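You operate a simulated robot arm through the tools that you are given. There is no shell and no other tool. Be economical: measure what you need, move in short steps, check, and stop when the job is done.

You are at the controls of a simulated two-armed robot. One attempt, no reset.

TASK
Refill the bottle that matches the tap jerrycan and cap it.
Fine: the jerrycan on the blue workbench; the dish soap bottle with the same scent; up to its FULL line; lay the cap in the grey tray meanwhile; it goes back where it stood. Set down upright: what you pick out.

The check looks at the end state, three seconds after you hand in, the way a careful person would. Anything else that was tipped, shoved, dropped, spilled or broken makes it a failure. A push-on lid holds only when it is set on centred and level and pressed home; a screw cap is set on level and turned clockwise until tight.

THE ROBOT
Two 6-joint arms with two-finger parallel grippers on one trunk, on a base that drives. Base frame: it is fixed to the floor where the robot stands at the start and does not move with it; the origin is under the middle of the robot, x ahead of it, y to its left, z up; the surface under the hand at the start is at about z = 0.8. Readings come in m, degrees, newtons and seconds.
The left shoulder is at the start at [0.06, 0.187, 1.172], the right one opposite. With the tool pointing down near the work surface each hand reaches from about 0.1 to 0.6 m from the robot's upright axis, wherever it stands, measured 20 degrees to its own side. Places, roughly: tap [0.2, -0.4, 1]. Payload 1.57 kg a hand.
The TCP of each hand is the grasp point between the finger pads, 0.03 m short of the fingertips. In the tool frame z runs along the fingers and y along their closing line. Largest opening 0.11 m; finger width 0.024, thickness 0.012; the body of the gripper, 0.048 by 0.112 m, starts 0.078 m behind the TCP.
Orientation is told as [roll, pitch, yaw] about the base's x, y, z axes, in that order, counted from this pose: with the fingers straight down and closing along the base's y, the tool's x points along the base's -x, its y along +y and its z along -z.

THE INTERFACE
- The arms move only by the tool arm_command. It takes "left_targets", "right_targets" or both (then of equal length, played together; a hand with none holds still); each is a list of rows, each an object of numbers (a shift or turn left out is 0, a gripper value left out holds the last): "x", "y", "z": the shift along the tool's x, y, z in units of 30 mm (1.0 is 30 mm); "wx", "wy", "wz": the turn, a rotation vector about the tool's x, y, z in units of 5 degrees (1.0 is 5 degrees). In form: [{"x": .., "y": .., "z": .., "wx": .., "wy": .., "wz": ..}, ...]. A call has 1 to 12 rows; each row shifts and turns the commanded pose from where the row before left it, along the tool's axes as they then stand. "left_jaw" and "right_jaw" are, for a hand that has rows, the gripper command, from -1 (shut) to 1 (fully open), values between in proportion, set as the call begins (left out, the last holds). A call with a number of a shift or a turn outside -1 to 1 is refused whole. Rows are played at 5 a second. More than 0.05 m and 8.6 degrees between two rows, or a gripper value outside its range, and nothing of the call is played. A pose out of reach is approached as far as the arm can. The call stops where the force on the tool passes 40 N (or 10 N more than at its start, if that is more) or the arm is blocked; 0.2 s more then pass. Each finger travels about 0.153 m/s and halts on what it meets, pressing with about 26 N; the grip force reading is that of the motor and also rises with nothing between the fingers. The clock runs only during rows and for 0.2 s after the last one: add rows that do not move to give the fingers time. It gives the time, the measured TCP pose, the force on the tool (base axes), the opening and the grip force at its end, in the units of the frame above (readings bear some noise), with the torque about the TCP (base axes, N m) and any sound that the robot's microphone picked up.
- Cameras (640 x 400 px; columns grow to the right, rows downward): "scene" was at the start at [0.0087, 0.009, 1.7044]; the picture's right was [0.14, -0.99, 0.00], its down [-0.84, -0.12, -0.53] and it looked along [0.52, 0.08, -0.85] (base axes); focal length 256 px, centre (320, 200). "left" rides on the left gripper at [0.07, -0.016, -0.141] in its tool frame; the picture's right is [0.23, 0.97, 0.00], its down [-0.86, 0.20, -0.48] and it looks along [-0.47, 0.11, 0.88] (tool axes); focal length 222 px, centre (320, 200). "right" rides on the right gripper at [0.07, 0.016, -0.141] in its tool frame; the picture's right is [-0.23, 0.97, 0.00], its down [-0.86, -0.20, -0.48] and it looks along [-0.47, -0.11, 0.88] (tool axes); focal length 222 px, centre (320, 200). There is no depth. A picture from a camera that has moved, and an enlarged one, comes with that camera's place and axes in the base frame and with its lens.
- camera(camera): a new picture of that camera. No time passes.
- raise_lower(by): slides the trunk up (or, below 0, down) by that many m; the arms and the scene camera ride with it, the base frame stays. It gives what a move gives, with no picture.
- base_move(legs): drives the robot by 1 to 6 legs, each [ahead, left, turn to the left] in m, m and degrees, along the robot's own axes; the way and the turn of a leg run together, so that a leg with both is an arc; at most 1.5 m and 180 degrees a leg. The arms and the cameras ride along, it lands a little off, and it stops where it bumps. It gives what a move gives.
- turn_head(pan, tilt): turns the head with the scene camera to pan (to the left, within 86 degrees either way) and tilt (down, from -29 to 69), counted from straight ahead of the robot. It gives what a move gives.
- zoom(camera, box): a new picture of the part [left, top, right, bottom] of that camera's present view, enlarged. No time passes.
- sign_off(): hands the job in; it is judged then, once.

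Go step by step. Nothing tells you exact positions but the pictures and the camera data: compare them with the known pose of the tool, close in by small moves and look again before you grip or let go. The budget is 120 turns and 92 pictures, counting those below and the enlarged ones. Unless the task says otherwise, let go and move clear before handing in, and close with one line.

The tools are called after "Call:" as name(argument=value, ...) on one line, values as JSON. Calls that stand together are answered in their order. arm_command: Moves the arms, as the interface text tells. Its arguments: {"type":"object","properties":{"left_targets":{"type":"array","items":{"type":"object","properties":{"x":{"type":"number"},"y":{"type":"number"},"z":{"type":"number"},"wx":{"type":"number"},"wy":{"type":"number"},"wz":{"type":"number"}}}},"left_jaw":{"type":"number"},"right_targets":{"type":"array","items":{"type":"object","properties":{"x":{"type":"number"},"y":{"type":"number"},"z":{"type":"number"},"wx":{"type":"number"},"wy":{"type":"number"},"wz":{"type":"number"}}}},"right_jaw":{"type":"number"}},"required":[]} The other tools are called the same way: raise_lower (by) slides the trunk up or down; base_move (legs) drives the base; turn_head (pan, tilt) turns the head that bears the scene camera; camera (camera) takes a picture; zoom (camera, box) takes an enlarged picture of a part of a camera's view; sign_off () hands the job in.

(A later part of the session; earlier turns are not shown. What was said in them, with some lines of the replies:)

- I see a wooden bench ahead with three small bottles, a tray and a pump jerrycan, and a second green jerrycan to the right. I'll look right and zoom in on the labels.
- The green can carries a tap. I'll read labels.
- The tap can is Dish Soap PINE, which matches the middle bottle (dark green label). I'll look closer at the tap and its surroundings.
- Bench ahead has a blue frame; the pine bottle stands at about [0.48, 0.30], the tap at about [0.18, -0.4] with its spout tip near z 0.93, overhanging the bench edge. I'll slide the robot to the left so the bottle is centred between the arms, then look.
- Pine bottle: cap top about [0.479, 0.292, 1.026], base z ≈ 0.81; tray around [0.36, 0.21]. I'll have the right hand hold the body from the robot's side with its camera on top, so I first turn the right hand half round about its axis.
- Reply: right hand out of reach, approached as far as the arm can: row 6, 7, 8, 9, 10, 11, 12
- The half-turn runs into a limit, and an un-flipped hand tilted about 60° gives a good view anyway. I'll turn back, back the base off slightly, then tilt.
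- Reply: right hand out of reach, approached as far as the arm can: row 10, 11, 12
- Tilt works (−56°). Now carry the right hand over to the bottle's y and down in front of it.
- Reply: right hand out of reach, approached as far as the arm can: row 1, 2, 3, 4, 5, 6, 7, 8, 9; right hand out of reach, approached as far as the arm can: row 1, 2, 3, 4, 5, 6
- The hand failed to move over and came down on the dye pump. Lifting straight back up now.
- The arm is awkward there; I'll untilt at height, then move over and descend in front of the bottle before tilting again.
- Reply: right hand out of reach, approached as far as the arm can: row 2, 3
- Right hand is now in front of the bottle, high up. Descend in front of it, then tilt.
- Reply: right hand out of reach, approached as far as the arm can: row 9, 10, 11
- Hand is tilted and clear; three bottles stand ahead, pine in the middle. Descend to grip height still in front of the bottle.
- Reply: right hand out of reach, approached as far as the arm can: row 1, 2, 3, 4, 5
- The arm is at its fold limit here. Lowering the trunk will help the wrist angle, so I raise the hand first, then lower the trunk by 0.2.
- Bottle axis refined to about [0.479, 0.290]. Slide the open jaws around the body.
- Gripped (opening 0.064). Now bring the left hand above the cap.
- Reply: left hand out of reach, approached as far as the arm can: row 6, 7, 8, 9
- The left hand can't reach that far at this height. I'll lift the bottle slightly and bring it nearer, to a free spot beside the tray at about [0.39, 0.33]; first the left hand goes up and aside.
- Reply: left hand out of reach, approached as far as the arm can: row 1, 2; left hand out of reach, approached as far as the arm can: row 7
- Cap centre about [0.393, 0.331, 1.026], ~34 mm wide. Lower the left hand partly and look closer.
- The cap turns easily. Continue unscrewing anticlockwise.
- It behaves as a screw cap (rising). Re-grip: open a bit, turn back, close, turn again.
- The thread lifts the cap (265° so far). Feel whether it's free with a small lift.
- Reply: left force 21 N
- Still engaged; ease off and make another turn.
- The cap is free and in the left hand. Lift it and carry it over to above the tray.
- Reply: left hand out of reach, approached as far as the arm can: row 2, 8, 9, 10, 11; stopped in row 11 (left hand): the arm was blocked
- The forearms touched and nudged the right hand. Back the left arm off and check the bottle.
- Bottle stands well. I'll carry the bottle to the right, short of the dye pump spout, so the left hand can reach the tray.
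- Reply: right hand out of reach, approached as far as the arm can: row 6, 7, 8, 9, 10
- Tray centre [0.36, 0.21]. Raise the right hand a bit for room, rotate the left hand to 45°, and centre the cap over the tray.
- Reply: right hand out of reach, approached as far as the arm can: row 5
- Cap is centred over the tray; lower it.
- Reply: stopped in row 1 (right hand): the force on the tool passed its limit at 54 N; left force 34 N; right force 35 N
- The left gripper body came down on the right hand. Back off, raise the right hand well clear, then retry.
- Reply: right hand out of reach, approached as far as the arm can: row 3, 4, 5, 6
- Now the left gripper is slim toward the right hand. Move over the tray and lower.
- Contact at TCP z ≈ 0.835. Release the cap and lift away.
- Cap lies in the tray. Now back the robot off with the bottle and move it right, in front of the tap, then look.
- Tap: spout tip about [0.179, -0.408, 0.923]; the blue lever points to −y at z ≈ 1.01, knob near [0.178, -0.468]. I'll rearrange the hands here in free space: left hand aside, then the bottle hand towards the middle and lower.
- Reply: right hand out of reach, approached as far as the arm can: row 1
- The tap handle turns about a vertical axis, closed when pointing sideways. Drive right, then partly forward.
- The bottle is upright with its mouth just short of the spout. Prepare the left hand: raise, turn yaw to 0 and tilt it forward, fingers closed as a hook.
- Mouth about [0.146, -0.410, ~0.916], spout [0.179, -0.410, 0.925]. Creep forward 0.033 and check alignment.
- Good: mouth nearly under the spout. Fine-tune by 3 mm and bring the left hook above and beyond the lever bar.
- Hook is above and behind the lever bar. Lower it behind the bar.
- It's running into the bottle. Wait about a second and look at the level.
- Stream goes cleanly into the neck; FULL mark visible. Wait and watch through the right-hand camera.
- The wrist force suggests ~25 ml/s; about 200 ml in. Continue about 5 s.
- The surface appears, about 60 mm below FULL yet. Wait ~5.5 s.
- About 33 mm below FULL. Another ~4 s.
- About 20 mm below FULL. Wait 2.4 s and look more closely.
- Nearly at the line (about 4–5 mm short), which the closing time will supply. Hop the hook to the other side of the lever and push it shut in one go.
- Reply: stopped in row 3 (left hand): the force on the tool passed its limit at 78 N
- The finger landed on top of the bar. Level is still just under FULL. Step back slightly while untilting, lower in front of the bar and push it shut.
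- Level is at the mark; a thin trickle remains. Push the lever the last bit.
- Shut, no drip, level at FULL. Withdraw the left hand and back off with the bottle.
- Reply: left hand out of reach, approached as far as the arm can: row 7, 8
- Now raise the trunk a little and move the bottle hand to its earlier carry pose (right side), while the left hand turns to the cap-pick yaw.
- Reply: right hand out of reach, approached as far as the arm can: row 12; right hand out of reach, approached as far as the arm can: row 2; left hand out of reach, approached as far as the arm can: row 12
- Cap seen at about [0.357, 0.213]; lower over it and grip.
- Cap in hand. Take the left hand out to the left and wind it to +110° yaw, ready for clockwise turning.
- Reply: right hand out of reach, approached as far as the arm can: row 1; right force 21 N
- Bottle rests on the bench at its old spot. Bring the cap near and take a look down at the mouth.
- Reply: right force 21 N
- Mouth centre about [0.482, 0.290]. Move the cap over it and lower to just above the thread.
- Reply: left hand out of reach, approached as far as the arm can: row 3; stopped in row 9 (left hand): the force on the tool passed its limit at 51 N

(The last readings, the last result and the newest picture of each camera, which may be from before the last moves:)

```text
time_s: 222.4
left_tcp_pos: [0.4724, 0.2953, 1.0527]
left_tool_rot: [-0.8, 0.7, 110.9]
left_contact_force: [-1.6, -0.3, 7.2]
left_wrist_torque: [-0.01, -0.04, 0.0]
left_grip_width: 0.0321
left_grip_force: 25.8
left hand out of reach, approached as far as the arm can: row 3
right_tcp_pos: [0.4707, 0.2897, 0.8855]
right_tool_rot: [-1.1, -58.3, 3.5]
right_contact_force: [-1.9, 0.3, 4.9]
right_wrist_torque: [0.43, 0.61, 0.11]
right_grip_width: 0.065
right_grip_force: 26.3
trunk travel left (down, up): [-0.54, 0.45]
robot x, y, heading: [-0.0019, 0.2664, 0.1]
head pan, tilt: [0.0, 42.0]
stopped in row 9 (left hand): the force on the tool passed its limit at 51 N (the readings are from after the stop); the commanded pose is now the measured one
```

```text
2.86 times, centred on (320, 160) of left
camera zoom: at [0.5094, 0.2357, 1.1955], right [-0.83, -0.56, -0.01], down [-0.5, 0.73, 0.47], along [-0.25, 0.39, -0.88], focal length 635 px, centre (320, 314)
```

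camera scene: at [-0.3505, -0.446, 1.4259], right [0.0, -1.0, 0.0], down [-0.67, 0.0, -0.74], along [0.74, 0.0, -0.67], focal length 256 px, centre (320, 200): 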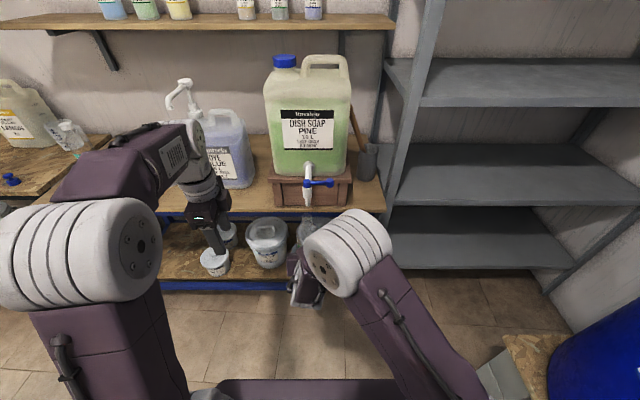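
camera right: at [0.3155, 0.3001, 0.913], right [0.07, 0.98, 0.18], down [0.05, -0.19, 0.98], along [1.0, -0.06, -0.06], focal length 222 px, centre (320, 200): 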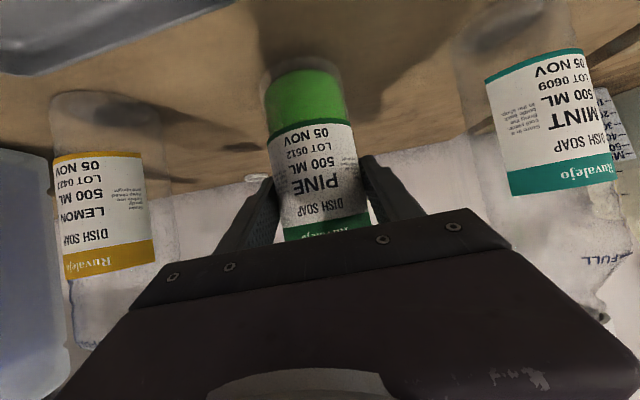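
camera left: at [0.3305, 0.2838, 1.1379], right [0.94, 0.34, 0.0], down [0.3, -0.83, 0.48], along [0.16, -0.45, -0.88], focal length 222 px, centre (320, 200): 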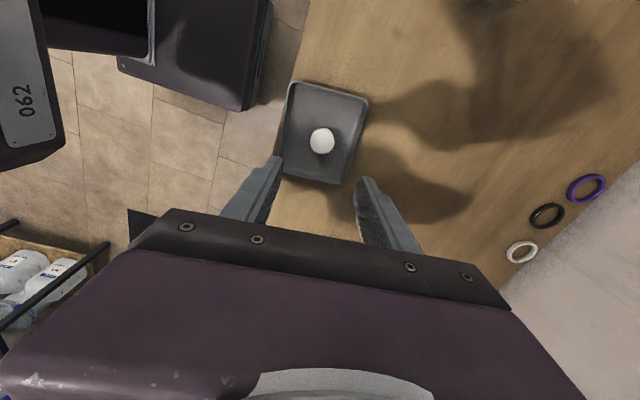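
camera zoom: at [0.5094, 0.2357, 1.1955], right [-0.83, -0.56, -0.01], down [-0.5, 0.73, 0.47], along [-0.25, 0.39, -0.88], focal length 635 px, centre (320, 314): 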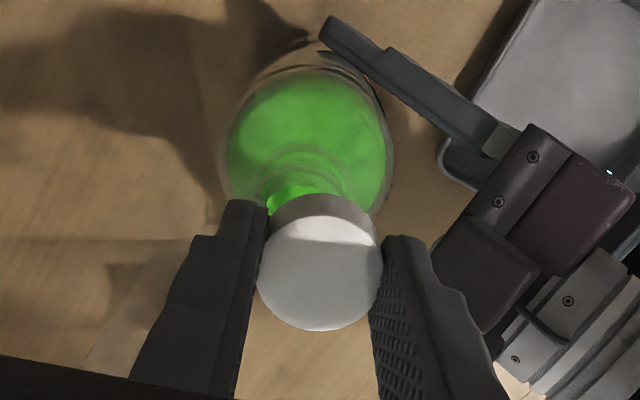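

The arm's reach limit left the cap off-centre on the rim. Raise slightly and recentre at the lower height.

Call:
arm_command(left_targets=[{"z": -0.25}, {"x": 0.27, "y": -0.23, "wx": -0.16, "wy": -0.14}, {}])

```text
time_s: 223.2
left_tcp_pos: [0.4807, 0.2878, 1.0596]
left_tool_rot: [0.1, -0.1, 110.8]
left_contact_force: [0.2, -0.4, 0.6]
left_wrist_torque: [0.0, -0.03, 0.02]
left_grip_width: 0.0318
left_grip_force: 26.2
right_tcp_pos: [0.471, 0.2886, 0.8872]
right_tool_rot: [-1.2, -58.4, 3.6]
right_contact_force: [-2.0, 0.0, 9.7]
right_wrist_torque: [0.4, 0.13, 0.05]
right_grip_width: 0.0649
right_grip_force: 25.6
trunk travel left (down, up): [-0.54, 0.45]
robot x, y, heading: [0.0004, 0.2697, -0.0]
head pan, tilt: [0.0, 42.0]
```

Call:
arm_command(left_targets=[{"x": -0.04, "y": -0.03, "z": 0.2}, {"z": 0.15}, {"z": 0.08}])

Call:
arm_command(left_targets=[{"z": 0.05}])

```text
time_s: 224.0
left_tcp_pos: [0.4821, 0.2903, 1.0467]
left_tool_rot: [0.1, 0.0, 110.8]
left_contact_force: [-0.3, 0.1, 0.0]
left_wrist_torque: [0.02, 0.0, 0.0]
left_grip_width: 0.0323
left_grip_force: 26.3
right_tcp_pos: [0.4713, 0.2896, 0.8851]
right_tool_rot: [-1.1, -58.4, 3.6]
right_contact_force: [-0.5, 1.2, 13.1]
right_wrist_torque: [0.53, -0.09, 0.04]
right_grip_width: 0.0649
right_grip_force: 26.0
trunk travel left (down, up): [-0.54, 0.45]
robot x, y, heading: [0.0042, 0.2701, 0.2]
head pan, tilt: [0.0, 42.0]
```

```text
time_s: 224.4
left_tcp_pos: [0.4824, 0.289, 1.0453]
left_tool_rot: [0.2, -0.1, 110.7]
left_contact_force: [0.3, -0.5, 0.6]
left_wrist_torque: [0.02, 0.04, 0.02]
left_grip_width: 0.0324
left_grip_force: 25.9
right_tcp_pos: [0.472, 0.2887, 0.8869]
right_tool_rot: [-1.1, -58.4, 3.6]
right_contact_force: [-0.3, 1.6, 14.4]
right_wrist_torque: [0.56, -0.17, 0.03]
right_grip_width: 0.0646
right_grip_force: 26.0
trunk travel left (down, up): [-0.54, 0.45]
robot x, y, heading: [0.0009, 0.2634, 0.2]
head pan, tilt: [0.0, 42.0]
```

The cap slips over the neck without contact. Lower to the thread start.

Call:
arm_command(left_targets=[{"z": 0.05}, {"z": 0.05}])

```text
time_s: 225.0
left_tcp_pos: [0.4813, 0.29, 1.0426]
left_tool_rot: [0.1, 0.0, 110.8]
left_contact_force: [0.5, 0.7, 0.0]
left_wrist_torque: [-0.05, -0.02, -0.03]
left_grip_width: 0.0321
left_grip_force: 25.9
right_tcp_pos: [0.4717, 0.2897, 0.8852]
right_tool_rot: [-1.1, -58.4, 3.5]
right_contact_force: [0.9, 0.4, 15.7]
right_wrist_torque: [0.64, -0.33, -0.04]
right_grip_width: 0.0648
right_grip_force: 26.1
trunk travel left (down, up): [-0.54, 0.45]
robot x, y, heading: [0.0004, 0.2656, -0.0]
head pan, tilt: [0.0, 42.0]
```

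Call:
arm_command(left_targets=[{"z": 0.05}])

Call:
arm_command(left_targets=[{"z": 0.04}])

```text
time_s: 225.4
left_tcp_pos: [0.482, 0.2898, 1.0406]
left_tool_rot: [-0.1, 0.1, 110.8]
left_contact_force: [4.0, -1.8, 2.3]
left_wrist_torque: [-0.05, -0.14, -0.01]
left_grip_width: 0.0323
left_grip_force: 26.0
right_tcp_pos: [0.4714, 0.2896, 0.8859]
right_tool_rot: [-1.2, -58.3, 3.5]
right_contact_force: [-1.0, 2.6, 16.6]
right_wrist_torque: [0.34, -0.66, -0.02]
right_grip_width: 0.0649
right_grip_force: 25.9
trunk travel left (down, up): [-0.54, 0.45]
robot x, y, heading: [-0.0026, 0.2654, 0.1]
head pan, tilt: [0.0, 42.0]
```

```text
time_s: 225.8
left_tcp_pos: [0.4821, 0.2898, 1.0411]
left_tool_rot: [0.0, 0.0, 110.8]
left_contact_force: [3.8, -3.9, 12.6]
left_wrist_torque: [-0.04, -0.13, 0.01]
left_grip_width: 0.0315
left_grip_force: 25.9
right_tcp_pos: [0.4714, 0.2887, 0.885]
right_tool_rot: [-1.2, -58.3, 3.7]
right_contact_force: [1.5, 5.5, 11.6]
right_wrist_torque: [0.19, -0.74, -0.1]
right_grip_width: 0.065
right_grip_force: 26.0
trunk travel left (down, up): [-0.54, 0.45]
robot x, y, heading: [0.0016, 0.2652, -0.0]
head pan, tilt: [0.0, 42.0]
```

Seated on the thread start (12 N). Turn clockwise with slight feed.

Call:
arm_command(left_targets=[{"wz": 1, "x": 0.03}, {"wz": 1}, {"wz": 1, "z": 0.003}, {"wz": 1, "z": 0.003}, {"wz": 1, "z": 0.003}, {"wz": 1, "z": 0.003}, {"wz": 1, "z": 0.003}, {"wz": 1, "z": 0.003}, {"wz": 1, "z": 0.003}, {"wz": 1, "z": 0.003}, {"wz": 1, "z": 0.003}, {"wz": 1, "z": 0.003}])

Call:
arm_command(left_targets=[{"wz": 1, "z": 0.003}, {"wz": 1, "z": 0.003}, {"wz": 1, "z": 0.003}, {"wz": 1, "z": 0.003}, {"wz": 1, "z": 0.003}, {"wz": 1, "z": 0.003}, {"wz": 1, "z": 0.003}, {"wz": 1, "z": 0.003}, {"wz": 1, "z": 0.003}, {"wz": 1, "z": 0.003}, {"wz": 1, "z": 0.003}, {"wz": 1, "z": 0.003}])

Call:
arm_command(left_targets=[{"wz": 1, "z": 0.003}, {"wz": 1, "z": 0.003}, {"wz": 1, "z": 0.003}, {"wz": 1, "z": 0.003}, {"wz": 1, "z": 0.003}, {"wz": 1, "z": 0.003}, {"wz": 1, "z": 0.003}, {"wz": 1, "z": 0.003}, {"wz": 1, "z": 0.003}, {"wz": 1, "z": 0.003}])

```text
time_s: 228.4
left_tcp_pos: [0.4827, 0.2893, 1.0389]
left_tool_rot: [0.1, 0.0, 50.7]
left_contact_force: [-5.2, -1.6, 23.6]
left_wrist_torque: [-0.08, 0.09, -0.05]
left_grip_width: 0.0325
left_grip_force: 25.7
right_tcp_pos: [0.4712, 0.2885, 0.8852]
right_tool_rot: [-1.3, -58.4, 3.6]
right_contact_force: [13.4, 3.8, 4.2]
right_wrist_torque: [0.67, 0.18, -0.15]
right_grip_width: 0.065
right_grip_force: 26.1
trunk travel left (down, up): [-0.54, 0.45]
robot x, y, heading: [-0.0006, 0.2658, -0.1]
head pan, tilt: [0.0, 42.0]
```

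```text
time_s: 231.0
left_tcp_pos: [0.4817, 0.2891, 1.0364]
left_tool_rot: [0.1, 0.1, -9.3]
left_contact_force: [-3.7, 0.2, 18.6]
left_wrist_torque: [-0.09, -0.17, -0.04]
left_grip_width: 0.0322
left_grip_force: 25.9
right_tcp_pos: [0.4712, 0.2887, 0.8857]
right_tool_rot: [-1.1, -58.4, 3.6]
right_contact_force: [9.5, 0.2, 3.9]
right_wrist_torque: [0.9, 0.19, -0.07]
right_grip_width: 0.0648
right_grip_force: 25.9
trunk travel left (down, up): [-0.54, 0.45]
robot x, y, heading: [0.0017, 0.2679, 0.1]
head pan, tilt: [0.0, 42.0]
```

```text
time_s: 233.2
left_tcp_pos: [0.4822, 0.2883, 1.0367]
left_tool_rot: [0.0, 0.2, -59.3]
left_contact_force: [-2.0, 4.1, 14.7]
left_wrist_torque: [-0.06, -0.04, 0.0]
left_grip_width: 0.0326
left_grip_force: 26.3
right_tcp_pos: [0.4713, 0.2883, 0.8866]
right_tool_rot: [-1.2, -58.4, 3.6]
right_contact_force: [2.4, -6.5, 2.3]
right_wrist_torque: [1.02, -0.23, -0.11]
right_grip_width: 0.065
right_grip_force: 26.0
trunk travel left (down, up): [-0.54, 0.45]
robot x, y, heading: [0.0034, 0.2682, -0.1]
head pan, tilt: [0.0, 42.0]
```

Call:
arm_command(left_targets=[{"wz": 1}, {"wz": 1}, {"wz": 1}, {"wz": 1}, {"wz": 1}])

Call:
arm_command(left_targets=[{}, {}, {"wz": -1}, {"wz": -1}, {"wz": -1}, {"wz": -1}, {"wz": -1}, {"wz": -1}, {"wz": -1}, {"wz": -1}, {"wz": -1}, {"wz": -1}], left_jaw=0)

Call:
arm_command(left_targets=[{"wz": -1}, {"wz": -1}, {"wz": -1}, {"wz": -1}, {"wz": -1}, {"wz": -1}, {"wz": -1}, {"wz": -1}, {"wz": -1}, {"wz": -1}, {"wz": -1}, {"wz": -1}])

Call:
arm_command(left_targets=[{"wz": -1}, {"wz": -1}, {"wz": -1}, {"wz": -1}, {"wz": -1}, {"wz": -1}, {"wz": -1}, {"wz": -1}, {"wz": -1}, {"wz": -1}, {"wz": -1}, {"wz": -1}])

Call:
arm_command(left_targets=[{}, {}, {}, {"wz": 1}, {"wz": 1}, {"wz": 1}, {"wz": 1}, {"wz": 1}, {"wz": 1}, {"wz": 1}, {"wz": 1}, {"wz": 1}], left_jaw=-1)

```text
time_s: 234.4
left_tcp_pos: [0.4817, 0.2893, 1.0359]
left_tool_rot: [0.0, 0.1, -84.3]
left_contact_force: [3.2, 4.3, 6.0]
left_wrist_torque: [-0.04, -0.04, -0.02]
left_grip_width: 0.0325
left_grip_force: 26.3
right_tcp_pos: [0.4712, 0.2898, 0.8854]
right_tool_rot: [-1.2, -58.3, 3.6]
right_contact_force: [-4.6, -6.4, 5.5]
right_wrist_torque: [0.57, -0.49, -0.11]
right_grip_width: 0.0648
right_grip_force: 26.1
trunk travel left (down, up): [-0.54, 0.45]
robot x, y, heading: [-0.001, 0.2665, -0.2]
head pan, tilt: [0.0, 42.0]
```

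```text
time_s: 237.0
left_tcp_pos: [0.4829, 0.2899, 1.0362]
left_tool_rot: [-0.1, 0.1, -34.1]
left_contact_force: [0.7, 0.2, 0.1]
left_wrist_torque: [-0.03, 0.03, 0.02]
left_grip_width: 0.0553
left_grip_force: 0.0
right_tcp_pos: [0.4711, 0.2895, 0.886]
right_tool_rot: [-1.2, -58.3, 3.6]
right_contact_force: [-4.2, 0.7, 6.8]
right_wrist_torque: [0.39, 0.13, 0.13]
right_grip_width: 0.0647
right_grip_force: 25.7
trunk travel left (down, up): [-0.54, 0.45]
robot x, y, heading: [0.0015, 0.2648, -0.1]
head pan, tilt: [0.0, 42.0]
```

```text
time_s: 239.6
left_tcp_pos: [0.4814, 0.2899, 1.0371]
left_tool_rot: [0.1, 0.1, 26.0]
left_contact_force: [-0.3, -0.5, -0.1]
left_wrist_torque: [0.03, 0.0, 0.0]
left_grip_width: 0.0552
left_grip_force: 0.0
right_tcp_pos: [0.473, 0.2899, 0.8839]
right_tool_rot: [-1.2, -58.3, 3.6]
right_contact_force: [-2.9, 1.7, 7.5]
right_wrist_torque: [0.46, -0.03, 0.1]
right_grip_width: 0.0646
right_grip_force: 26.6
trunk travel left (down, up): [-0.54, 0.45]
robot x, y, heading: [-0.0017, 0.2635, 0.0]
head pan, tilt: [0.0, 42.0]
```

```text
time_s: 242.2
left_tcp_pos: [0.4822, 0.2895, 1.0364]
left_tool_rot: [0.1, 0.0, 85.9]
left_contact_force: [0.1, 0.2, -0.1]
left_wrist_torque: [0.01, 0.0, 0.04]
left_grip_width: 0.0552
left_grip_force: 0.2
right_tcp_pos: [0.4719, 0.2892, 0.8858]
right_tool_rot: [-1.3, -58.3, 3.6]
right_contact_force: [-0.6, 1.7, 8.1]
right_wrist_torque: [0.45, -0.13, 0.04]
right_grip_width: 0.0646
right_grip_force: 25.4
trunk travel left (down, up): [-0.54, 0.45]
robot x, y, heading: [0.0009, 0.2676, 0.2]
head pan, tilt: [0.0, 42.0]
```

```text
time_s: 244.8
left_tcp_pos: [0.4827, 0.29, 1.0364]
left_tool_rot: [0.2, 0.1, 40.8]
left_contact_force: [-4.5, 1.2, -0.6]
left_wrist_torque: [0.03, 0.06, 0.03]
left_grip_width: 0.0325
left_grip_force: 25.8
right_tcp_pos: [0.4719, 0.2897, 0.8859]
right_tool_rot: [-1.2, -58.3, 3.6]
right_contact_force: [2.9, 0.3, 6.7]
right_wrist_torque: [0.47, 0.69, 0.03]
right_grip_width: 0.0651
right_grip_force: 26.0
trunk travel left (down, up): [-0.54, 0.45]
robot x, y, heading: [-0.0003, 0.2661, -0.1]
head pan, tilt: [0.0, 42.0]
```

Call:
arm_command(left_targets=[{"wz": 1}, {"wz": 1}, {"wz": 1}, {"wz": 1}, {"wz": 1}, {"wz": 1}, {"wz": 1}, {"wz": 1}])

Call:
arm_command(left_targets=[{"wz": 1}, {"wz": 1}, {"wz": 1}, {"wz": 1}, {"wz": 1}, {"wz": 1}, {"wz": 1}, {"wz": 1}])

Call:
arm_command(left_targets=[{"wz": 1}, {"wz": 1}, {"wz": 1}, {"wz": 1}, {"wz": 1}, {"wz": 1}, {"wz": 1}, {"wz": 1}])

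```text
time_s: 246.6
left_tcp_pos: [0.4827, 0.2897, 1.037]
left_tool_rot: [0.0, 0.1, 0.9]
left_contact_force: [-0.6, 2.6, -2.2]
left_wrist_torque: [-0.09, -0.11, 0.45]
left_grip_width: 0.0326
left_grip_force: 26.0
right_tcp_pos: [0.4725, 0.2882, 0.8859]
right_tool_rot: [-1.1, -58.3, 3.6]
right_contact_force: [-0.8, -1.2, 8.9]
right_wrist_torque: [0.73, -0.17, -0.44]
right_grip_width: 0.0646
right_grip_force: 26.1
trunk travel left (down, up): [-0.54, 0.45]
robot x, y, heading: [0.0009, 0.265, 0.1]
head pan, tilt: [0.0, 42.0]
```

```text
time_s: 248.4
left_tcp_pos: [0.4839, 0.2904, 1.0362]
left_tool_rot: [0.1, 0.3, -39.4]
left_contact_force: [2.0, 5.7, -0.7]
left_wrist_torque: [-0.01, -0.04, 0.44]
left_grip_width: 0.0326
left_grip_force: 25.9
right_tcp_pos: [0.4708, 0.2895, 0.8848]
right_tool_rot: [-1.2, -58.2, 3.6]
right_contact_force: [-1.6, -5.9, 7.4]
right_wrist_torque: [1.0, -0.6, -0.51]
right_grip_width: 0.0649
right_grip_force: 26.2
trunk travel left (down, up): [-0.54, 0.45]
robot x, y, heading: [-0.0015, 0.2685, 0.1]
head pan, tilt: [0.0, 42.0]
```

```text
time_s: 250.2
left_tcp_pos: [0.4823, 0.2878, 1.0372]
left_tool_rot: [-0.2, 0.1, -79.3]
left_contact_force: [0.5, -0.4, -0.9]
left_wrist_torque: [-0.11, 0.05, 0.48]
left_grip_width: 0.0324
left_grip_force: 25.3
right_tcp_pos: [0.471, 0.2878, 0.8848]
right_tool_rot: [-1.2, -58.3, 3.7]
right_contact_force: [-1.9, -1.7, 3.3]
right_wrist_torque: [0.14, 0.11, -0.41]
right_grip_width: 0.0649
right_grip_force: 26.1
trunk travel left (down, up): [-0.54, 0.45]
robot x, y, heading: [0.0003, 0.2693, 0.1]
head pan, tilt: [0.0, 42.0]
```

Cap is tight (turning torque levels at 0.45 N·m). Release with the left hand and lift clear, then release the bottle and withdraw the right hand.

Call:
arm_command(left_targets=[{}, {}, {}, {"z": -0.5}, {"z": -1}, {"z": -1}, {"x": 0.7}, {"x": 1}, {"x": 1}, {"x": 1}], left_jaw=0.1)

Call:
arm_command(right_targets=[{}, {}, {}, {}], right_jaw=1)

Call:
arm_command(right_targets=[{"z": -0.71, "x": 0.44}, {"z": -0.71, "x": 0.44}, {"z": -0.71, "x": 0.44}])

Call:
camera(camera="right")

```text
time_s: 252.4
left_tcp_pos: [0.4467, 0.4064, 1.0881]
left_tool_rot: [-0.2, 0.1, -79.3]
left_contact_force: [-0.1, 0.4, 0.1]
left_wrist_torque: [-0.02, 0.01, -0.04]
left_grip_width: 0.0606
left_grip_force: 0.0
left hand out of reach, approached as far as the arm can: row 5, 6
right_tcp_pos: [0.4721, 0.2881, 0.8849]
right_tool_rot: [-1.1, -58.3, 3.6]
right_contact_force: [1.0, 1.5, 2.3]
right_wrist_torque: [0.22, 0.01, -0.04]
right_grip_width: 0.0647
right_grip_force: 25.8
trunk travel left (down, up): [-0.54, 0.45]
robot x, y, heading: [-0.0016, 0.2684, -0.0]
head pan, tilt: [0.0, 42.0]
```

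```text
time_s: 253.4
left_tcp_pos: [0.4473, 0.4061, 1.0881]
left_tool_rot: [-0.2, 0.1, -79.2]
left_contact_force: [-0.1, 0.6, 0.7]
left_wrist_torque: [-0.03, -0.01, -0.02]
left_grip_width: 0.0605
left_grip_force: 0.0
right_tcp_pos: [0.4711, 0.2897, 0.8849]
right_tool_rot: [-1.3, -58.3, 3.6]
right_contact_force: [0.0, -0.4, 0.2]
right_wrist_torque: [-0.01, 0.01, 0.03]
right_grip_width: 0.1104
right_grip_force: 0.1
trunk travel left (down, up): [-0.54, 0.45]
robot x, y, heading: [-0.001, 0.2639, 0.2]
head pan, tilt: [0.0, 42.0]
```

```text
time_s: 254.2
left_tcp_pos: [0.4457, 0.4056, 1.0887]
left_tool_rot: [-0.1, 0.1, -79.2]
left_contact_force: [-0.5, 0.1, 0.6]
left_wrist_torque: [0.0, -0.01, 0.01]
left_grip_width: 0.0605
left_grip_force: 0.1
right_tcp_pos: [0.3971, 0.2856, 0.8873]
right_tool_rot: [-1.2, -58.3, 3.6]
right_contact_force: [0.1, 0.6, 0.1]
right_wrist_torque: [-0.02, 0.0, -0.04]
right_grip_width: 0.1102
right_grip_force: 0.2
trunk travel left (down, up): [-0.54, 0.45]
robot x, y, heading: [0.0041, 0.2686, -0.1]
head pan, tilt: [0.0, 42.0]
```

```text
1 pictures are left
camera right: at [0.2385, 0.2958, 0.9019], right [0.07, 0.98, 0.18], down [0.05, -0.19, 0.98], along [1.0, -0.06, -0.06], focal length 222 px, centre (320, 200)
```

right: 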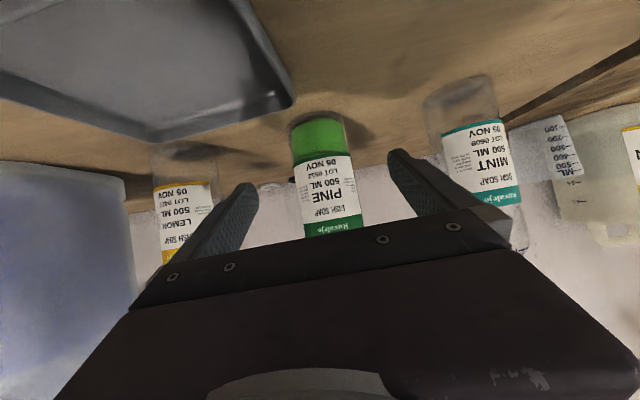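

The bottle stands upright in its row. Back the robot away and take a last look.

Call:
base_move(legs=[[-0.3, 0, 0]])

Call:
camera(camera="scene")

```text
time_s: 256.2
left_tcp_pos: [0.1458, 0.4074, 1.0877]
left_tool_rot: [-0.1, 0.1, -79.0]
left_contact_force: [0.1, -1.0, -0.1]
left_wrist_torque: [0.0, -0.03, 0.02]
left_grip_width: 0.0604
left_grip_force: 0.0
right_tcp_pos: [0.0966, 0.2859, 0.8853]
right_tool_rot: [-1.2, -58.3, 3.8]
right_contact_force: [0.0, -0.3, -0.5]
right_wrist_torque: [0.0, -0.01, 0.03]
right_grip_width: 0.1099
right_grip_force: 0.0
trunk travel left (down, up): [-0.54, 0.45]
robot x, y, heading: [-0.3014, 0.2635, 0.1]
head pan, tilt: [0.0, 42.0]
```

```text
0 pictures are left
camera scene: at [-0.2758, 0.2651, 1.4659], right [0.0, -1.0, 0.0], down [-0.67, 0.0, -0.74], along [0.74, 0.0, -0.67], focal length 256 px, centre (320, 200)
```

scene: 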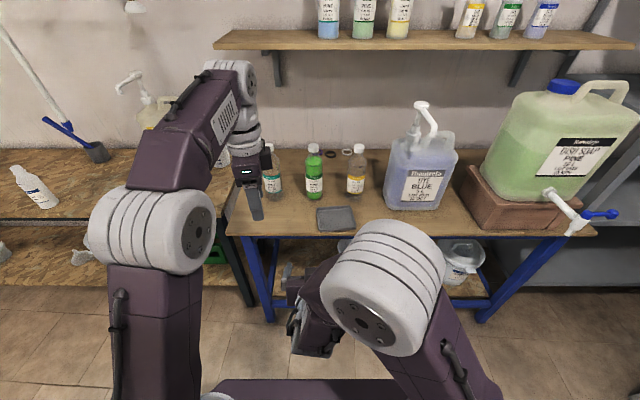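

The last picture shows the pine bottle full, capped and upright in its old place between the other two, with the tray empty and the tap lever back in its closed position. Both hands are clear, so I'm handing in.

Call:
sign_off()

```text
The job is handed in.
```

The pine dish soap bottle is filled to its FULL line, its cap is screwed tight, and it is back upright where it stood with the tap shut. During the work the right hand pressed briefly (about 13 N) on the blue dye jerrycan's pump; the can looks upright and in place in the last picture.
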